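You operate a simulated robot arm through the tools that you are given. There is no shell and no other tool. Be economical: measure what you need, move in short steps, check, and stop when the job is done.

Carry out the task below with a simulated robot arm. There is one attempt and no reset: what you move stays moved.

TASK
Put the red disc from the service bench top on top of the green block and the green disc on top of the teal sheet carton.
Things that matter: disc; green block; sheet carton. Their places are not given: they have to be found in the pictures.

It is judged by the outcome, as a careful person would: the job done as asked, and still so three seconds after it is handed in. It fails if anything else is knocked over, pushed out of place, dropped, spilled or broken.

THE ROBOT
A 7-joint arm with a two-finger parallel gripper, fixed in place. Base frame: the origin is at the foot of the arm, x ahead of it, y to its left, z up; the work surface is at about z = 0. Lengths are in m, angles in rad, forces in N, time in s.
With the tool pointing down near the work surface it reaches from about 0.24 to 0.62 m from the base axis. Its first joint turns from -1.152 to 1.152 rad. Payload 2.6 kg.
Tool frame: the origin (TCP) lies between the finger pads and is the grasp point; the fingertips stand 0.03 m ahead of it; z points along the fingers, y is the line along which they close. The gripper opens to 0.094 m. The fingers are 0.028 m wide and 0.01 m thick; the gripper's body (0.05 by 0.096 m) begins 0.055 m behind the TCP.
Orientation is told as [roll, pitch, yaw] about the base's x, y, z axes, in that order, counted from this pose: with the fingers straight down and closing along the base's y, the tool's x points along the base's -x, its y along +y and its z along -z.

THE INTERFACE
- The arm moves only by the tool arm_command. Its argument "plan" is a list of rows, each a list of 3 entries, a list of its own where there are three numbers: the shift along the tool's x, y, z in m, then the turn, a rotation vector about the tool's x, y, z in rad, then the closure, from 0 (fully open) to 1 (shut). In form: [[[tx, ty, tz], [ax, ay, az], jaw], ...]. A call has 1 to 12 rows; each row shifts and turns the commanded pose from where the row before left it, along the tool's axes as they then stand. A row lasts 0.2 s, in which the tool goes at most 0.05 m and 0.15 rad; a call with a longer step from one row to the next is refused whole, and so is a gripper value outside its range. A pose out of reach is approached as far as the arm can. The call stops where the force on the tool passes 40 N (or 10 N more than at its start, if that is more) or the arm is blocked; 0.2 s more then pass. The fingers move at their own pace (about 0.072 m/s each) and stop on an object; they squeeze with about 31 N. The grip force told is the motor's: it shows also when the fingers shut on nothing. Time passes only in rows, and 0.2 s behind the last, so rows that do not move let the fingers close. It gives the time, the measured TCP pose, the force on the tool (base axes), the opening and the grip force at its end, in the units of the frame above (readings bear some noise), and new pictures: "views" is both (left out), scene, wrist or none.
- Cameras (640 x 400 px; columns grow to the right, rows downward): "scene" is fixed at [0.0209, 0.416, 0.5774]; the picture's right is [-0.90, -0.43, 0.00], its down [-0.19, 0.40, -0.90] and it looks along [0.39, -0.81, -0.45] (base axes); focal length 341 px, centre (320, 200). "wrist" rides on the gripper at [-0.037, 0, -0.058] in the tool frame; the picture's right is [0.00, -1.00, 0.00], its down [0.97, 0.00, -0.24] and it looks along [0.24, 0.00, 0.97] (tool axes); focal length 218 px, centre (320, 200).
- locate(camera, pixels): for up to 12 pixels [column, row] of the newest picture of that camera ("zoom" is the newest enlarged one), the place [x, y, z] in the base frame of the surface seen there, good to about 0.003 m. No time passes.
- inspect(camera, box): a new picture of the part [left, top, right, bottom] of that camera's present view, enlarged. No time passes.
- hand_in(): hands the job in; it is judged then, once.

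Work in short steps. Measure before you move; look again where a grasp or a placing could have gone wrong, and mend it. You have 60 turns and 120 pictures in all, the two below and enlarged ones among them. Open the gripper and draw the arm clear of the work before you hand the job in, unless the task says otherwise; then end with one line.

The tools are called after "Call:" as name(argument=value, ...) on one line, values as JSON. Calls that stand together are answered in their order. arm_command: Moves the arm, as the interface text tells. Its arguments: {"type":"object","properties":{"plan":{"type":"array","items":{"type":"array"}},"views":{"type":"string","enum":["both","scene","wrist","none"]}},"required":["plan"]} The other tools are called the same way: locate (camera, pixels) gives the place of the surface under pixels of a picture; inspect (camera, box) takes an enlarged picture of a part of a camera's view; hand_in () hands the job in.

At the start:

```text
time_s: 0.0
eef_pos: [0.362, -0.2265, 0.3252]
tcp_rot: [0.0, 0.0, -0.002]
force: [-0.5, 0.6, 0.1]
finger_gap: 0.0941
finger_force: 0.0
```

scene: 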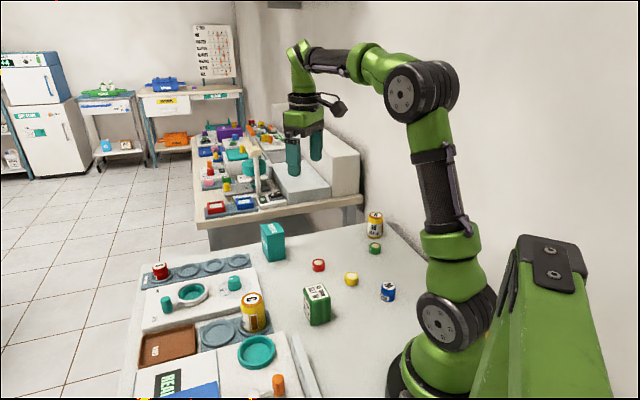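
wrist: 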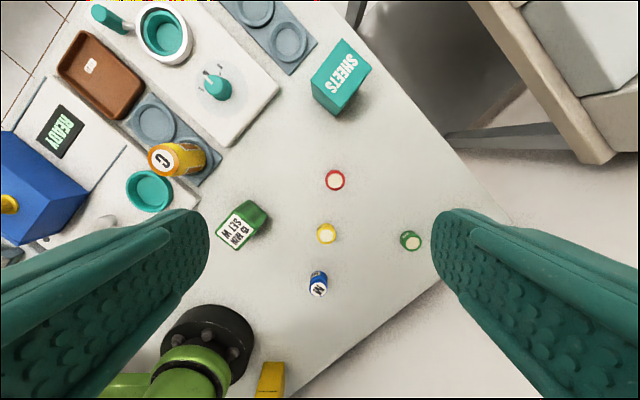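

The scene shows a red disc (318,265), green disc (375,248), green block (317,304) and teal carton (272,242). I'll enlarge and measure.

Call:
inspect(camera="scene", box=[240, 200, 420, 330])

Call:
inspect(camera="wrist", box=[200, 20, 440, 310])

Call:
locate(camera="wrist", pixels=[[335, 180], [410, 241], [326, 233], [340, 65], [318, 88], [362, 72], [342, 42], [320, 285], [236, 228], [262, 215], [370, 150]])

Call:
locate(camera="scene", pixels=[[318, 263], [375, 245], [351, 276], [272, 226], [263, 228], [276, 223], [284, 232], [316, 288], [305, 290], [328, 292], [314, 284], [376, 215]])

```text
3.08 times, centred on (330, 265) of scene
```

zoom: 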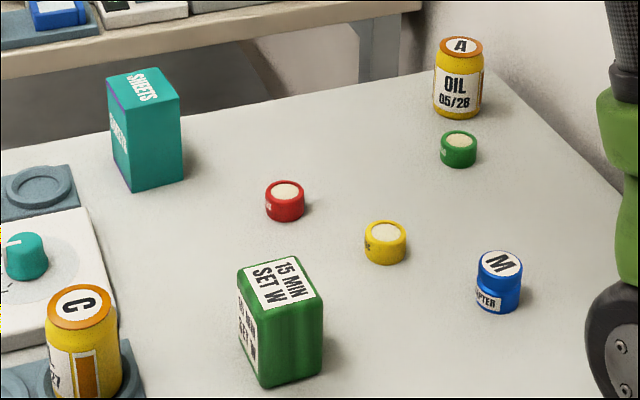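

```text
1.38 times, centred on (320, 165) of wrist
```

zoom: 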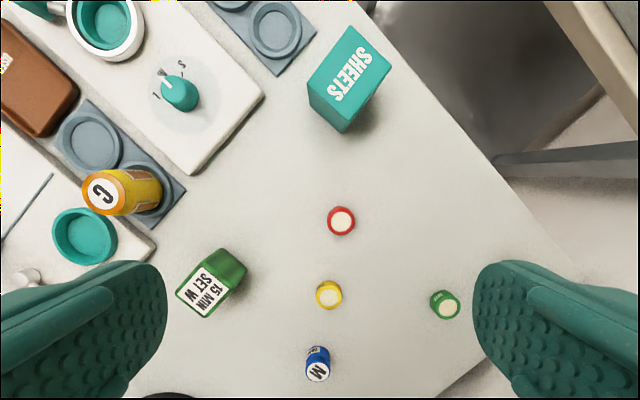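

```text
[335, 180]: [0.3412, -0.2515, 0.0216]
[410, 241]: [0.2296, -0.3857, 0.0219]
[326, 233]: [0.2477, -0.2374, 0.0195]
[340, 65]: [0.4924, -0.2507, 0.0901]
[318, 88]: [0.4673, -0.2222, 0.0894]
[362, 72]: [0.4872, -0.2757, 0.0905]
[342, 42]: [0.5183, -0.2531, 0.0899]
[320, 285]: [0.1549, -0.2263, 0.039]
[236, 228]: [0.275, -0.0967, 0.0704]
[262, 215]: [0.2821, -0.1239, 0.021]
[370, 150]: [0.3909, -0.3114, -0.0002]
```

```text
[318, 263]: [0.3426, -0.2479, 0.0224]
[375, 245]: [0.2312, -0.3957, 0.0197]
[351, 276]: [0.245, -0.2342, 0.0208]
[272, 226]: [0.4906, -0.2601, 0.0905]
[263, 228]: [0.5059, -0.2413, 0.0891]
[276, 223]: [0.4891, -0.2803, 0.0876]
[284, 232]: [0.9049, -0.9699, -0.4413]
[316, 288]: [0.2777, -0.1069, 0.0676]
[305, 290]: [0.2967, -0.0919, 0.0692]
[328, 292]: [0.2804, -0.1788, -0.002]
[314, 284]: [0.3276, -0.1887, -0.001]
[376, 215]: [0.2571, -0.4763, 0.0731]
```

The red disc is near (0.341,-0.250) with its top at 0.022. I'll move above it and look again.

Call:
arm_command(plan=[[[0.005, -0.006, 0.04], [0, 0, 0], 0.2], [[0.005, -0.006, 0.04], [0, 0, 0], 0.2], [[0.005, -0.006, 0.04], [0, 0, 0], 0.2], [[0.006, -0.006, 0.04], [0, 0, 0], 0.2], [[0, 0, 0.035], [0, 0, 0], 0.2], [[0, 0, 0], [0, 0, 0], 0.2]])

```text
time_s: 1.4
eef_pos: [0.3422, -0.2505, 0.1311]
tcp_rot: [-0.001, -0.001, 0.002]
force: [-0.6, -0.1, -0.2]
finger_gap: 0.0754
finger_force: 0.1
```

scene: 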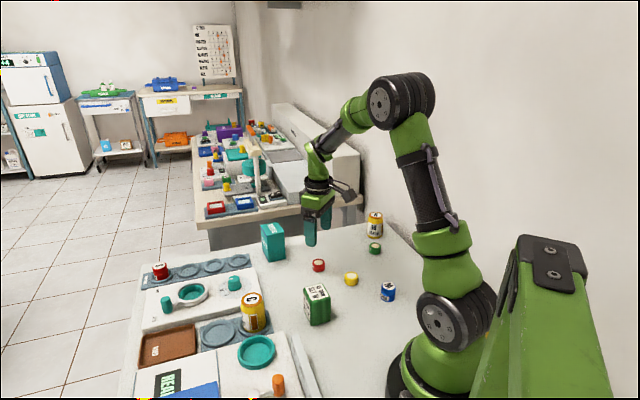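
wrist: 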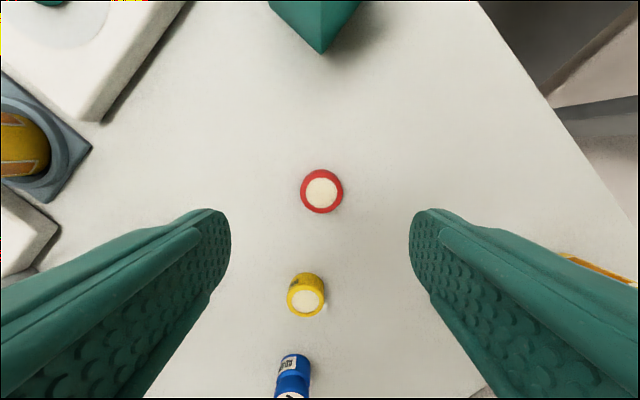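

Call:
locate(camera="wrist", pixels=[[322, 190], [302, 191], [341, 191], [322, 172], [322, 210], [306, 297]])

```text
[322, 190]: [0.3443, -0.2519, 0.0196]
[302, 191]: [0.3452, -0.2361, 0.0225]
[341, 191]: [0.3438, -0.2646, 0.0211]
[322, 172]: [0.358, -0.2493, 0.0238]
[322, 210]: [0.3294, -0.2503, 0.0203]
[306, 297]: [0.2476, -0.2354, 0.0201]
```

The disc centre is (0.344,-0.2505) and it is about 0.03 across. I'll descend to TCP z≈0.037 and close.

Call:
arm_command(plan=[[[-0.002, 0, 0.03], [0, 0, 0], 0.3], [[0, 0, 0.03], [0, 0, 0], 0.3], [[0, 0, 0.02], [0, 0, 0], 0.3], [[0, 0, 0.014], [0, 0, 0], 0.3], [[0, 0, 0], [0, 0, 0], 0.3], [[0, 0, 0], [0, 0, 0], 1], [[0, 0, 0], [0, 0, 0], 1], [[0, 0, 0], [0, 0, 0], 1], [[0, 0, 0], [0, 0, 0], 1]])

```text
time_s: 3.4
eef_pos: [0.3431, -0.2491, 0.0368]
tcp_rot: [0.0, 0.001, -0.001]
force: [0.9, 0.0, -0.3]
finger_gap: 0.0306
finger_force: 30.8
```

scene: 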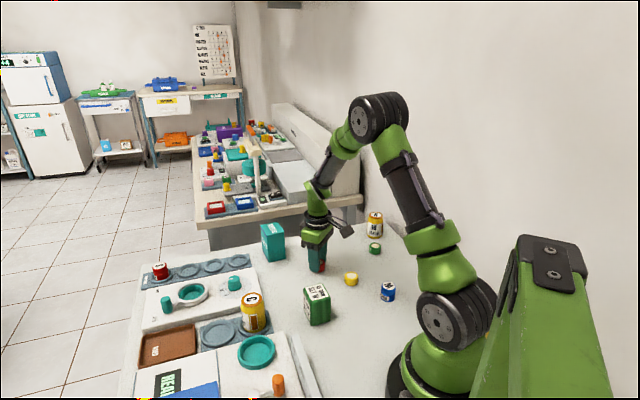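
wrist: 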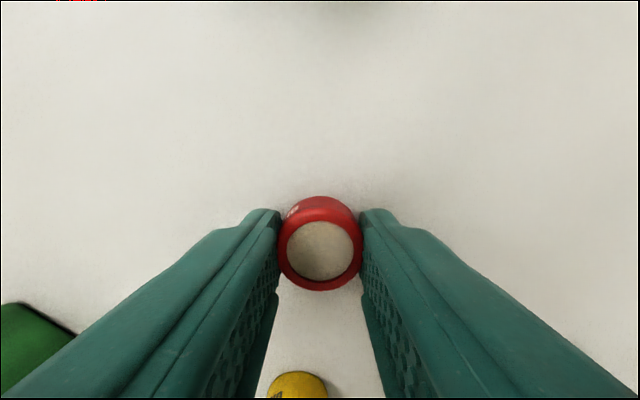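

The red disc is gripped (gap 0.0306). I'll lift, then move partway toward the block to measure its top.

Call:
arm_command(plan=[[[0, 0, -0.03], [0, 0, 0], 1], [[0, 0, -0.045], [0, 0, 0], 1], [[0, 0, -0.045], [0, 0, 0], 1], [[0, 0, -0.04], [0, 0, 0], 1], [[0.01, 0.03, 0], [0, 0, 0], 1], [[0.02, 0.03, 0], [0, 0, 0], 1], [[0, 0, 0], [0, 0, 0], 1]])

```text
time_s: 5.0
eef_pos: [0.312, -0.1893, 0.1973]
tcp_rot: [-0.001, 0.0, 0.0]
force: [-0.2, -1.3, 0.0]
finger_gap: 0.0303
finger_force: 30.7
```

scene: 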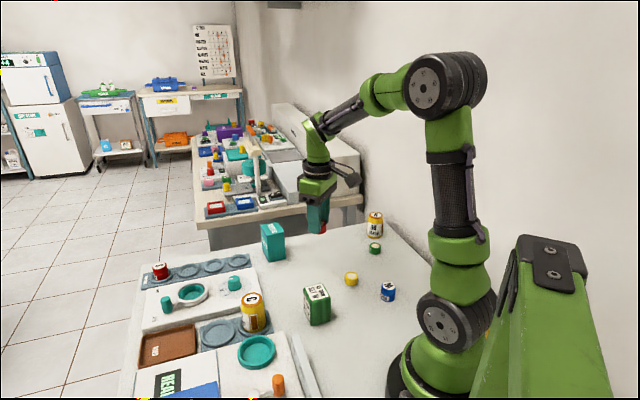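
wrist: 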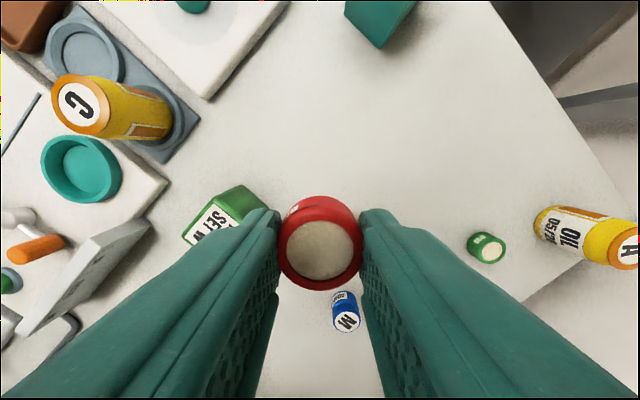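

The block is partly hidden in the wrist view, so I'll use a scene zoom for its top corners.

Call:
inspect(camera="scene", box=[285, 272, 349, 332])

Call:
inspect(camera="scene", box=[240, 210, 304, 270])

```text
6.67 times, centred on (317, 302) of scene
```

zoom: 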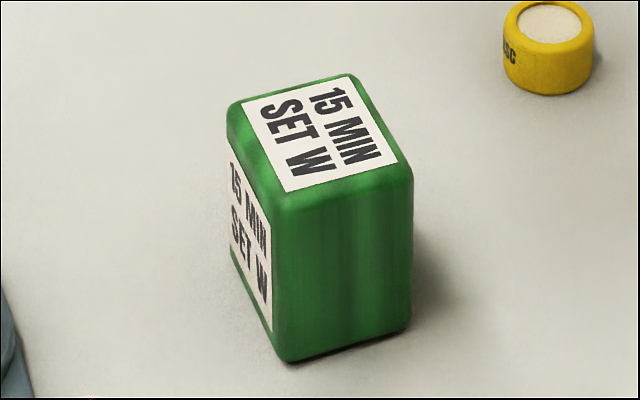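

```text
6.67 times, centred on (272, 240) of scene
```

zoom: 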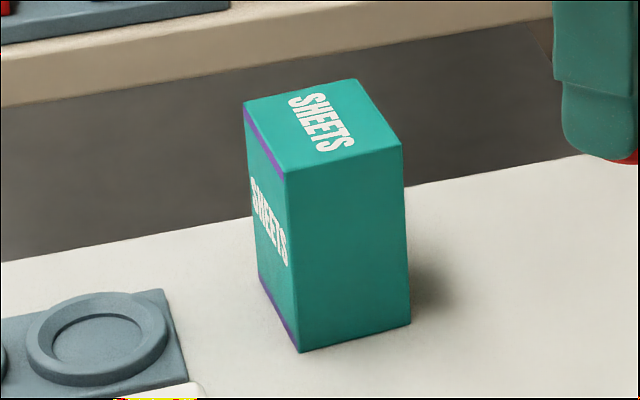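

Call:
locate(camera="scene", pixels=[[317, 292.7], [305.5, 288.5], [322, 284.5], [329.5, 297], [312, 301]])

Call:
locate(camera="zoom", pixels=[[248, 103], [354, 83], [396, 143], [287, 167], [322, 123]])

```text
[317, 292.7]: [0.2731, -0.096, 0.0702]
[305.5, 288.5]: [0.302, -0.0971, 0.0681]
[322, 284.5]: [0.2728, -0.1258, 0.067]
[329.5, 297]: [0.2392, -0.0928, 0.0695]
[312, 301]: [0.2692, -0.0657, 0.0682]
```

```text
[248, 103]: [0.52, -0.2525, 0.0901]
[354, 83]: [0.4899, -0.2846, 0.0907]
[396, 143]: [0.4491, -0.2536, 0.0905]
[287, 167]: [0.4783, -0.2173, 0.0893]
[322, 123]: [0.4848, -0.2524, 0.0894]
```

Block top centre is (0.271,-0.0955), z≈0.069. Carton top centre is (0.484,-0.252), z≈0.090. I'll move over the block and come down just short of contact.

Call:
arm_command(plan=[[[0.014, 0.031, 0], [0, 0, 0], 1], [[0.014, 0.031, 0], [0, 0, 0], 1], [[0.013, 0.032, 0], [0, 0, 0], 1], [[0, 0, 0.03], [0, 0, 0], 1], [[0, 0, 0.03], [0, 0, 0], 1], [[0, 0, 0.02], [0, 0, 0], 1], [[0, 0, 0], [0, 0, 0], 1], [[0, 0, 0], [0, 0, 0], 1]])

Call:
inspect(camera="scene", box=[269, 260, 365, 320])

```text
time_s: 6.8
eef_pos: [0.2724, -0.0955, 0.1156]
tcp_rot: [-0.001, 0.002, 0.0]
force: [-0.1, -0.5, -0.1]
finger_gap: 0.0304
finger_force: 31.2
```

scene: 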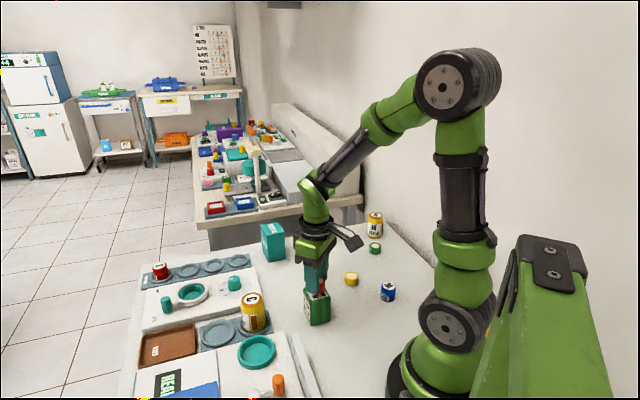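
wrist: 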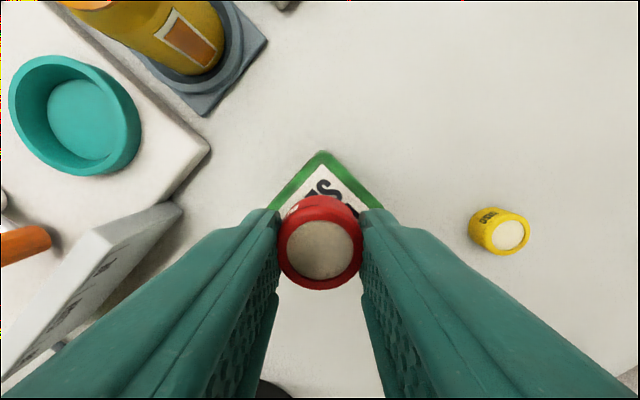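

```text
6.67 times, centred on (317, 290) of scene
```

zoom: 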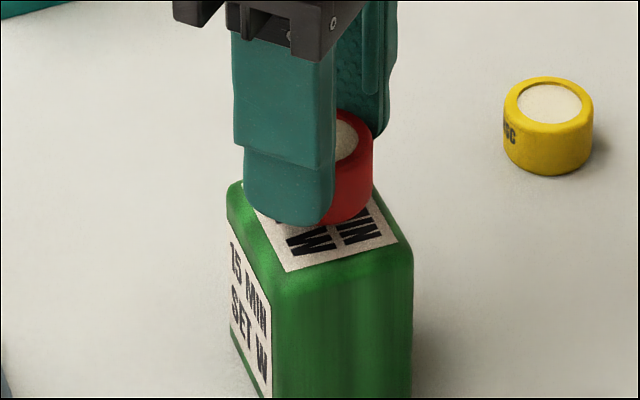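

The disc is centred over the block with about 8 mm of air. I'll lower it in small steps, then check before opening.

Call:
arm_command(plan=[[[0, 0, 0.004], [0, 0, 0], 1], [[0, 0, 0.003], [0, 0, 0], 1], [[0, 0, 0.0015], [0, 0, 0], 1], [[0, 0, 0], [0, 0, 0], 1]], views="none")

Call:
inspect(camera="scene", box=[269, 260, 365, 320])

Call:
locate(camera="wrist", pixels=[[323, 155], [320, 250]])

```text
time_s: 7.8
eef_pos: [0.2726, -0.0964, 0.1073]
tcp_rot: [0.0, -0.002, -0.002]
force: [-0.7, 0.5, -0.6]
finger_gap: 0.0302
finger_force: 31.2
```

```text
6.67 times, centred on (317, 290) of scene
```

zoom: 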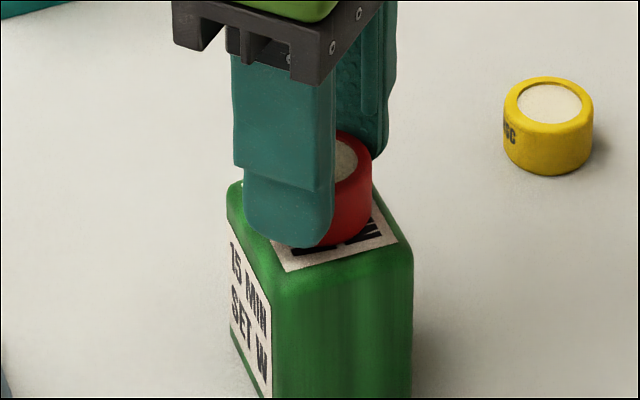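

```text
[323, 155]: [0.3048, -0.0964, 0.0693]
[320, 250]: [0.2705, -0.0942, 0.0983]
```

No contact force yet, so I'll ease down until there is contact.

Call:
arm_command(plan=[[[0, 0, 0.001], [0, 0, 0], 1], [[0, 0, 0], [0, 0, 0], 1]], views="none")

```text
time_s: 8.4
eef_pos: [0.2733, -0.0948, 0.1058]
tcp_rot: [-0.001, 0.001, 0.001]
force: [-0.9, -1.2, 6.5]
finger_gap: 0.0305
finger_force: 31.1
```

Contact is felt (6.5 N up). I'll open gently and lift straight up.

Call:
arm_command(plan=[[[0, 0, -0.0005], [0, 0, 0], 0.6], [[0, 0, 0], [0, 0, 0], 0.5], [[0, 0, 0], [0, 0, 0], 0.4], [[0, 0, 0], [0, 0, 0], 0.4], [[0, 0, -0.03], [0, 0, 0], 0.4], [[0, 0, -0.04], [0, 0, 0], 0.4], [[0, 0, -0.03], [0, 0, 0], 0.4], [[0, 0, 0], [0, 0, 0], 0.4]])

Call:
inspect(camera="scene", box=[269, 260, 365, 320])

```text
time_s: 10.2
eef_pos: [0.272, -0.0942, 0.2081]
tcp_rot: [0.001, 0.001, 0.001]
force: [-0.6, 0.3, 0.0]
finger_gap: 0.0565
finger_force: 0.0
```

scene: 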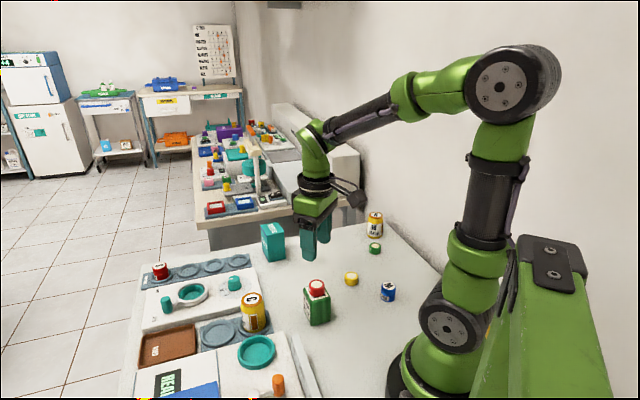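
wrist: 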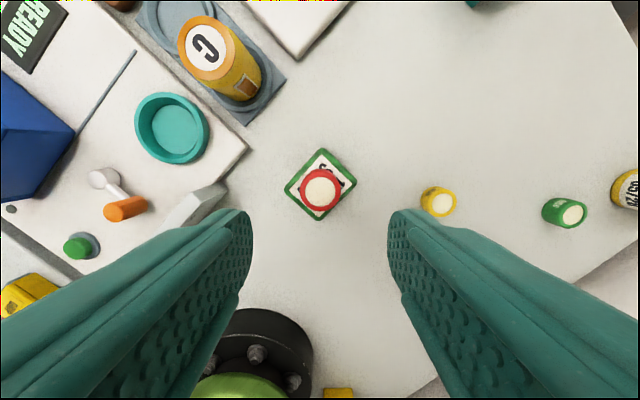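

```text
6.67 times, centred on (317, 290) of scene
```

zoom: 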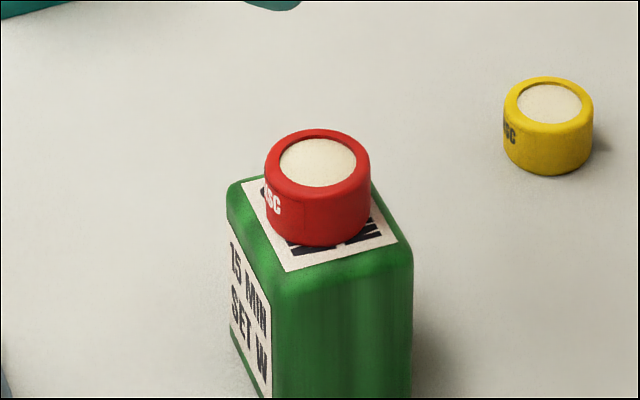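

The red disc sits squarely on the block. Next I'll travel at height to above the green disc.

Call:
arm_command(plan=[[[0.005, -0.037, 0], [0, 0, 0], 0.4], [[0.005, -0.037, 0], [0, 0, 0], 0.4], [[0.005, -0.037, 0], [0, 0, 0], 0.4], [[0.005, -0.037, 0], [0, 0, 0], 0.4], [[0.005, -0.037, 0], [0, 0, 0], 0.4], [[0.005, -0.037, 0], [0, 0, 0], 0.4], [[0.005, -0.037, 0], [0, 0, 0], 0.4], [[0.005, -0.037, 0], [0, 0, 0], 0.4], [[0, 0, 0.03], [0, 0, 0], 0.4], [[0, 0, 0.03], [0, 0, 0], 0.4], [[0, 0, 0], [0, 0, 0], 0.4]])

```text
time_s: 12.6
eef_pos: [0.2322, -0.3929, 0.1469]
tcp_rot: [0.0, 0.0, 0.0]
force: [0.1, -0.1, -0.3]
finger_gap: 0.0566
finger_force: 0.2
```

scene: 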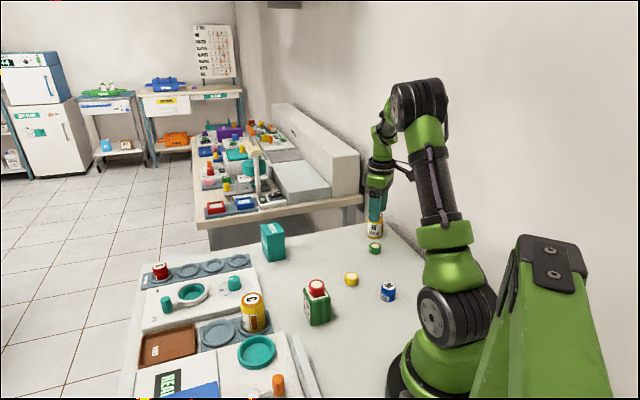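
wrist: 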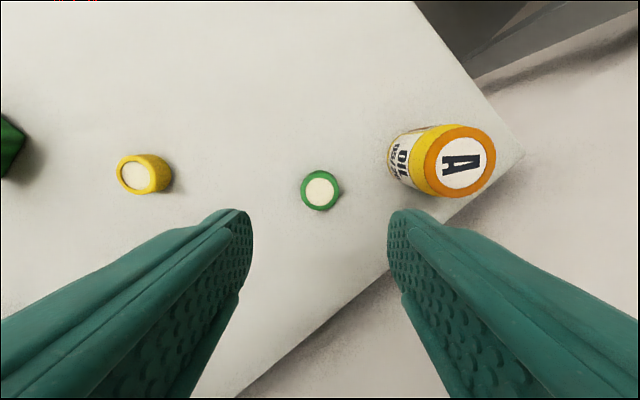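

Call:
locate(camera="wrist", pixels=[[321, 190], [303, 190], [339, 190], [321, 174], [321, 207], [460, 162], [424, 165], [400, 175], [460, 194]])

```text
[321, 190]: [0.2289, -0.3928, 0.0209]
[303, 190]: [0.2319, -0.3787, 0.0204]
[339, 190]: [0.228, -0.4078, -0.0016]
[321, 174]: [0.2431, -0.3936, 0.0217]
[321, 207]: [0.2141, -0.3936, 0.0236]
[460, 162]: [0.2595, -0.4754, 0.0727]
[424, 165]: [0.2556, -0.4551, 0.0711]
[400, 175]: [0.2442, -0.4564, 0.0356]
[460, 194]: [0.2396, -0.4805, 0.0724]
```

The green disc centre is (0.229,-0.393) and the can's nearest edge is at y≈-0.455. The right finger's outside at y≈-0.432 clears it, so I'll descend and grip.

Call:
arm_command(plan=[[[0.003, -0.0005, 0.03], [0, 0, 0], 0.4], [[0, 0, 0.03], [0, 0, 0], 0.4], [[0, 0, 0.03], [0, 0, 0], 0.4], [[0, 0, 0.02], [0, 0, 0], 0.4], [[0, 0, 0], [0, 0, 0], 0.4], [[0, 0, 0], [0, 0, 0], 1], [[0, 0, 0], [0, 0, 0], 1], [[0, 0, 0], [0, 0, 0], 1]])

```text
time_s: 14.4
eef_pos: [0.2287, -0.3929, 0.0373]
tcp_rot: [0.0, 0.0, -0.001]
force: [0.0, -0.3, 0.1]
finger_gap: 0.0315
finger_force: 31.2
```

scene: 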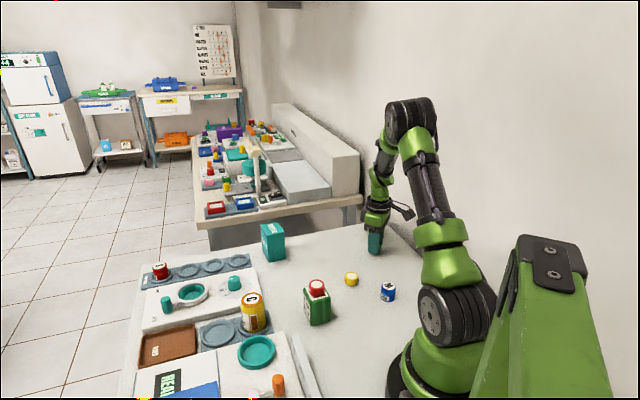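
wrist: 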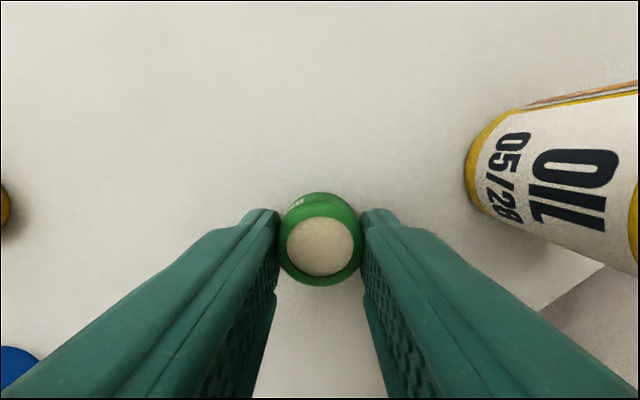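

The green disc is gripped (gap 0.0315). I'll lift and travel to above the carton.

Call:
arm_command(plan=[[[0, 0, -0.03], [0, 0, 0], 1], [[0, 0, -0.04], [0, 0, 0], 1], [[0, 0, -0.04], [0, 0, 0], 1], [[0, 0, -0.04], [0, 0, 0], 1], [[-0.0365, 0.0201, 0], [0, 0, 0], 1], [[-0.0365, 0.0201, 0], [0, 0, 0], 1], [[-0.0365, 0.0201, 0], [0, 0, 0], 1], [[-0.0365, 0.0201, 0], [0, 0, 0], 1], [[-0.0365, 0.0201, 0], [0, 0, 0], 1], [[-0.0365, 0.0201, 0], [0, 0, 0], 1], [[-0.0365, 0.0201, 0], [0, 0, 0], 1], [[0, 0, 0], [0, 0, 0], 1]])

Call:
inspect(camera="scene", box=[224, 200, 320, 260])

```text
time_s: 17.0
eef_pos: [0.4848, -0.2518, 0.1866]
tcp_rot: [0.001, 0.0, 0.001]
force: [0.8, 0.9, -0.5]
finger_gap: 0.0314
finger_force: 30.9
```

scene: 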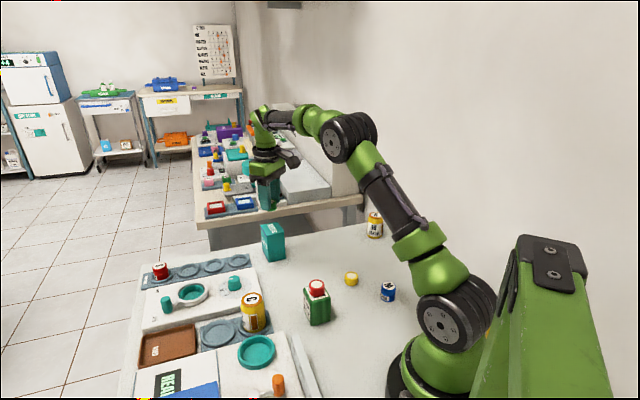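
wrist: 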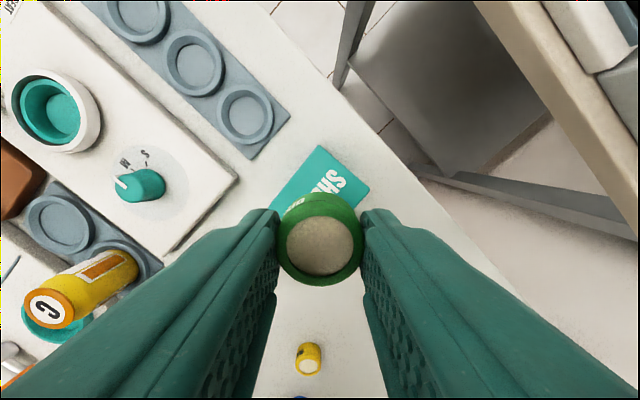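

```text
6.67 times, centred on (272, 230) of scene
```

zoom: 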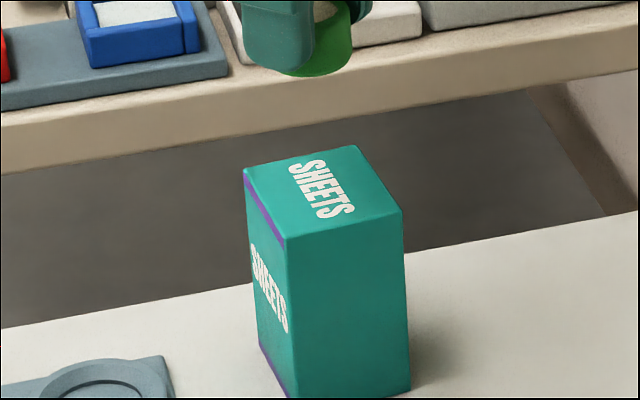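

Centred over the carton. I'll come down to about 8 mm above it and check.

Call:
locate(camera="wrist", pixels=[[320, 150], [367, 187], [277, 203]])

Call:
arm_command(plan=[[[0, 0, 0.025], [0, 0, 0], 1], [[0, 0, 0.015], [0, 0, 0], 1], [[0, 0, 0.01], [0, 0, 0], 1], [[0, 0, 0], [0, 0, 0], 1]], views="wrist")

Call:
inspect(camera="scene", box=[224, 200, 320, 260])

```text
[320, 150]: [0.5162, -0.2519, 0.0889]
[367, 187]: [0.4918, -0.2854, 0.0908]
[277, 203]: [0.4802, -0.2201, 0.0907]
```

```text
time_s: 18.0
eef_pos: [0.4844, -0.2519, 0.1362]
tcp_rot: [0.0, -0.001, 0.0]
force: [0.1, 0.0, -0.1]
finger_gap: 0.0315
finger_force: 31.2
```

wrist: 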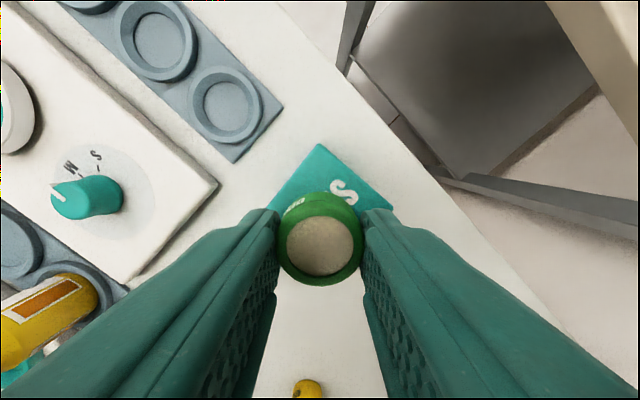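

```text
6.67 times, centred on (272, 230) of scene
```

zoom: 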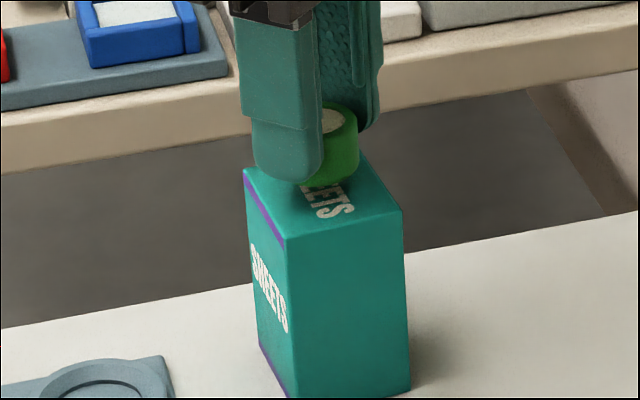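

The disc hovers centred, so I'll lower it to near contact.

Call:
arm_command(plan=[[[0, 0, 0.004], [0, 0, 0], 1], [[0, 0, 0.003], [0, 0, 0], 1], [[0, 0, 0.001], [0, 0, 0], 1], [[0, 0, 0], [0, 0, 0], 1]], views="none")

```text
time_s: 19.0
eef_pos: [0.4847, -0.2513, 0.1287]
tcp_rot: [0.0, -0.001, -0.002]
force: [-0.2, -0.2, 0.1]
finger_gap: 0.0315
finger_force: 30.8
```

Call:
arm_command(plan=[[[0, 0, 0.001], [0, 0, 0], 1], [[0, 0, 0], [0, 0, 0], 1]], views="none")

```text
time_s: 19.6
eef_pos: [0.4839, -0.2509, 0.1276]
tcp_rot: [0.0, 0.002, 0.0]
force: [1.7, -0.7, 0.0]
finger_gap: 0.0318
finger_force: 31.3
```

Call:
arm_command(plan=[[[0, 0, 0.001], [0, 0, 0], 1], [[0, 0, 0], [0, 0, 0], 1]], views="none")

```text
time_s: 20.2
eef_pos: [0.485, -0.2525, 0.1267]
tcp_rot: [-0.001, 0.0, -0.001]
force: [0.4, 0.9, -0.2]
finger_gap: 0.0316
finger_force: 31.1
```

Call:
arm_command(plan=[[[0, 0, 0.001], [0, 0, 0], 1], [[0, 0, 0], [0, 0, 0], 1]], views="none")

Call:
inspect(camera="scene", box=[240, 205, 304, 245])

```text
time_s: 20.8
eef_pos: [0.4838, -0.2509, 0.127]
tcp_rot: [0.0, -0.003, 0.0]
force: [-0.2, 0.0, 4.5]
finger_gap: 0.0317
finger_force: 31.3
```

```text
10.00 times, centred on (272, 225) of scene
```

zoom: 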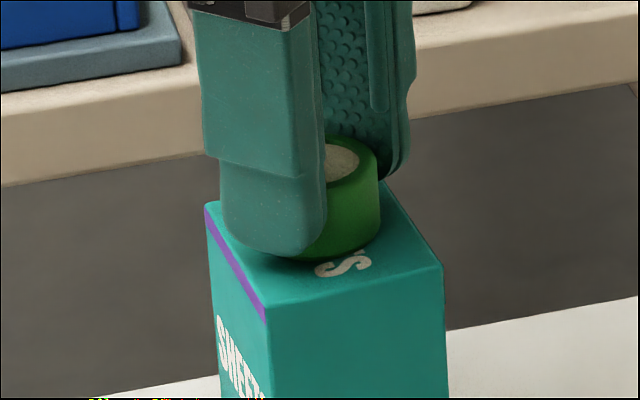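

Contact (4.5 N). I'll open gently and lift clear.

Call:
arm_command(plan=[[[0, 0, -0.0005], [0, 0, 0], 0.6], [[0, 0, 0], [0, 0, 0], 0.5], [[0, 0, 0], [0, 0, 0], 0.4], [[0, 0, 0], [0, 0, 0], 0.4], [[0, 0, -0.03], [0, 0, 0], 0.4], [[0, 0, -0.04], [0, 0, 0], 0.4], [[0, 0, -0.04], [0, 0, 0], 0.2], [[0.04, 0, -0.02], [0, 0, 0], 0], [[0.04, 0, 0], [0, 0, 0], 0], [[0, 0, 0], [0, 0, 0], 0]])

Call:
inspect(camera="scene", box=[230, 200, 400, 330])

```text
time_s: 23.0
eef_pos: [0.4062, -0.2496, 0.2556]
tcp_rot: [0.0, 0.0, 0.001]
force: [0.2, 0.4, -0.1]
finger_gap: 0.0941
finger_force: 0.1
```

scene: 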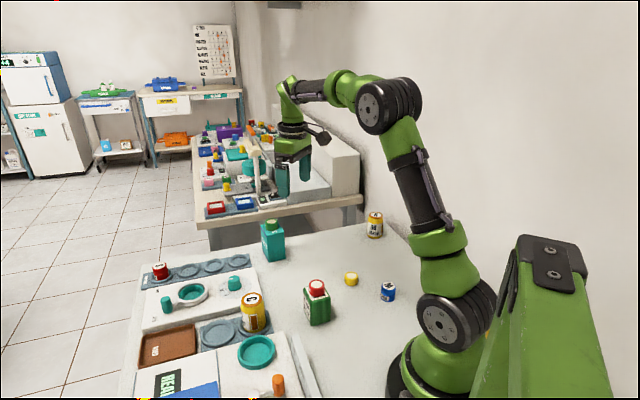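
wrist: 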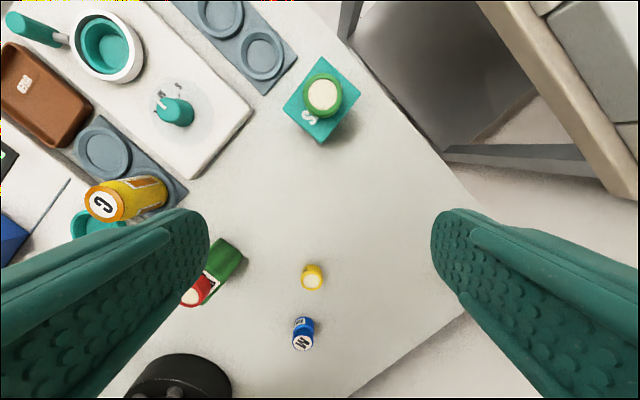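

```text
3.08 times, centred on (315, 265) of scene
```

zoom: 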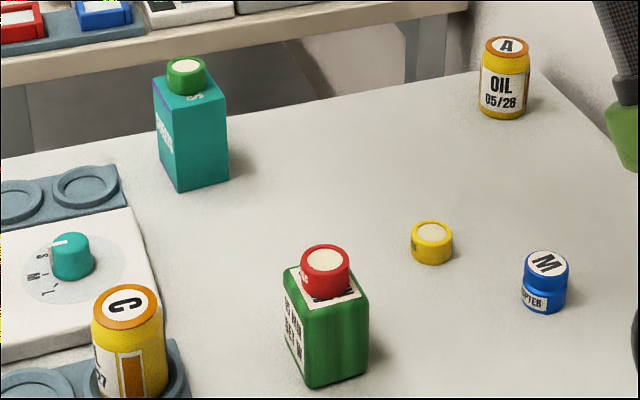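

Both discs sit where asked, nothing else has moved, and the arm is clear with the gripper open.

Call:
hand_in()

```text
The job is handed in.
```

The red disc is on top of the green block and the green disc is on top of the teal sheet carton; the final pictures showed both in place and nothing else moved, and the job is handed in.
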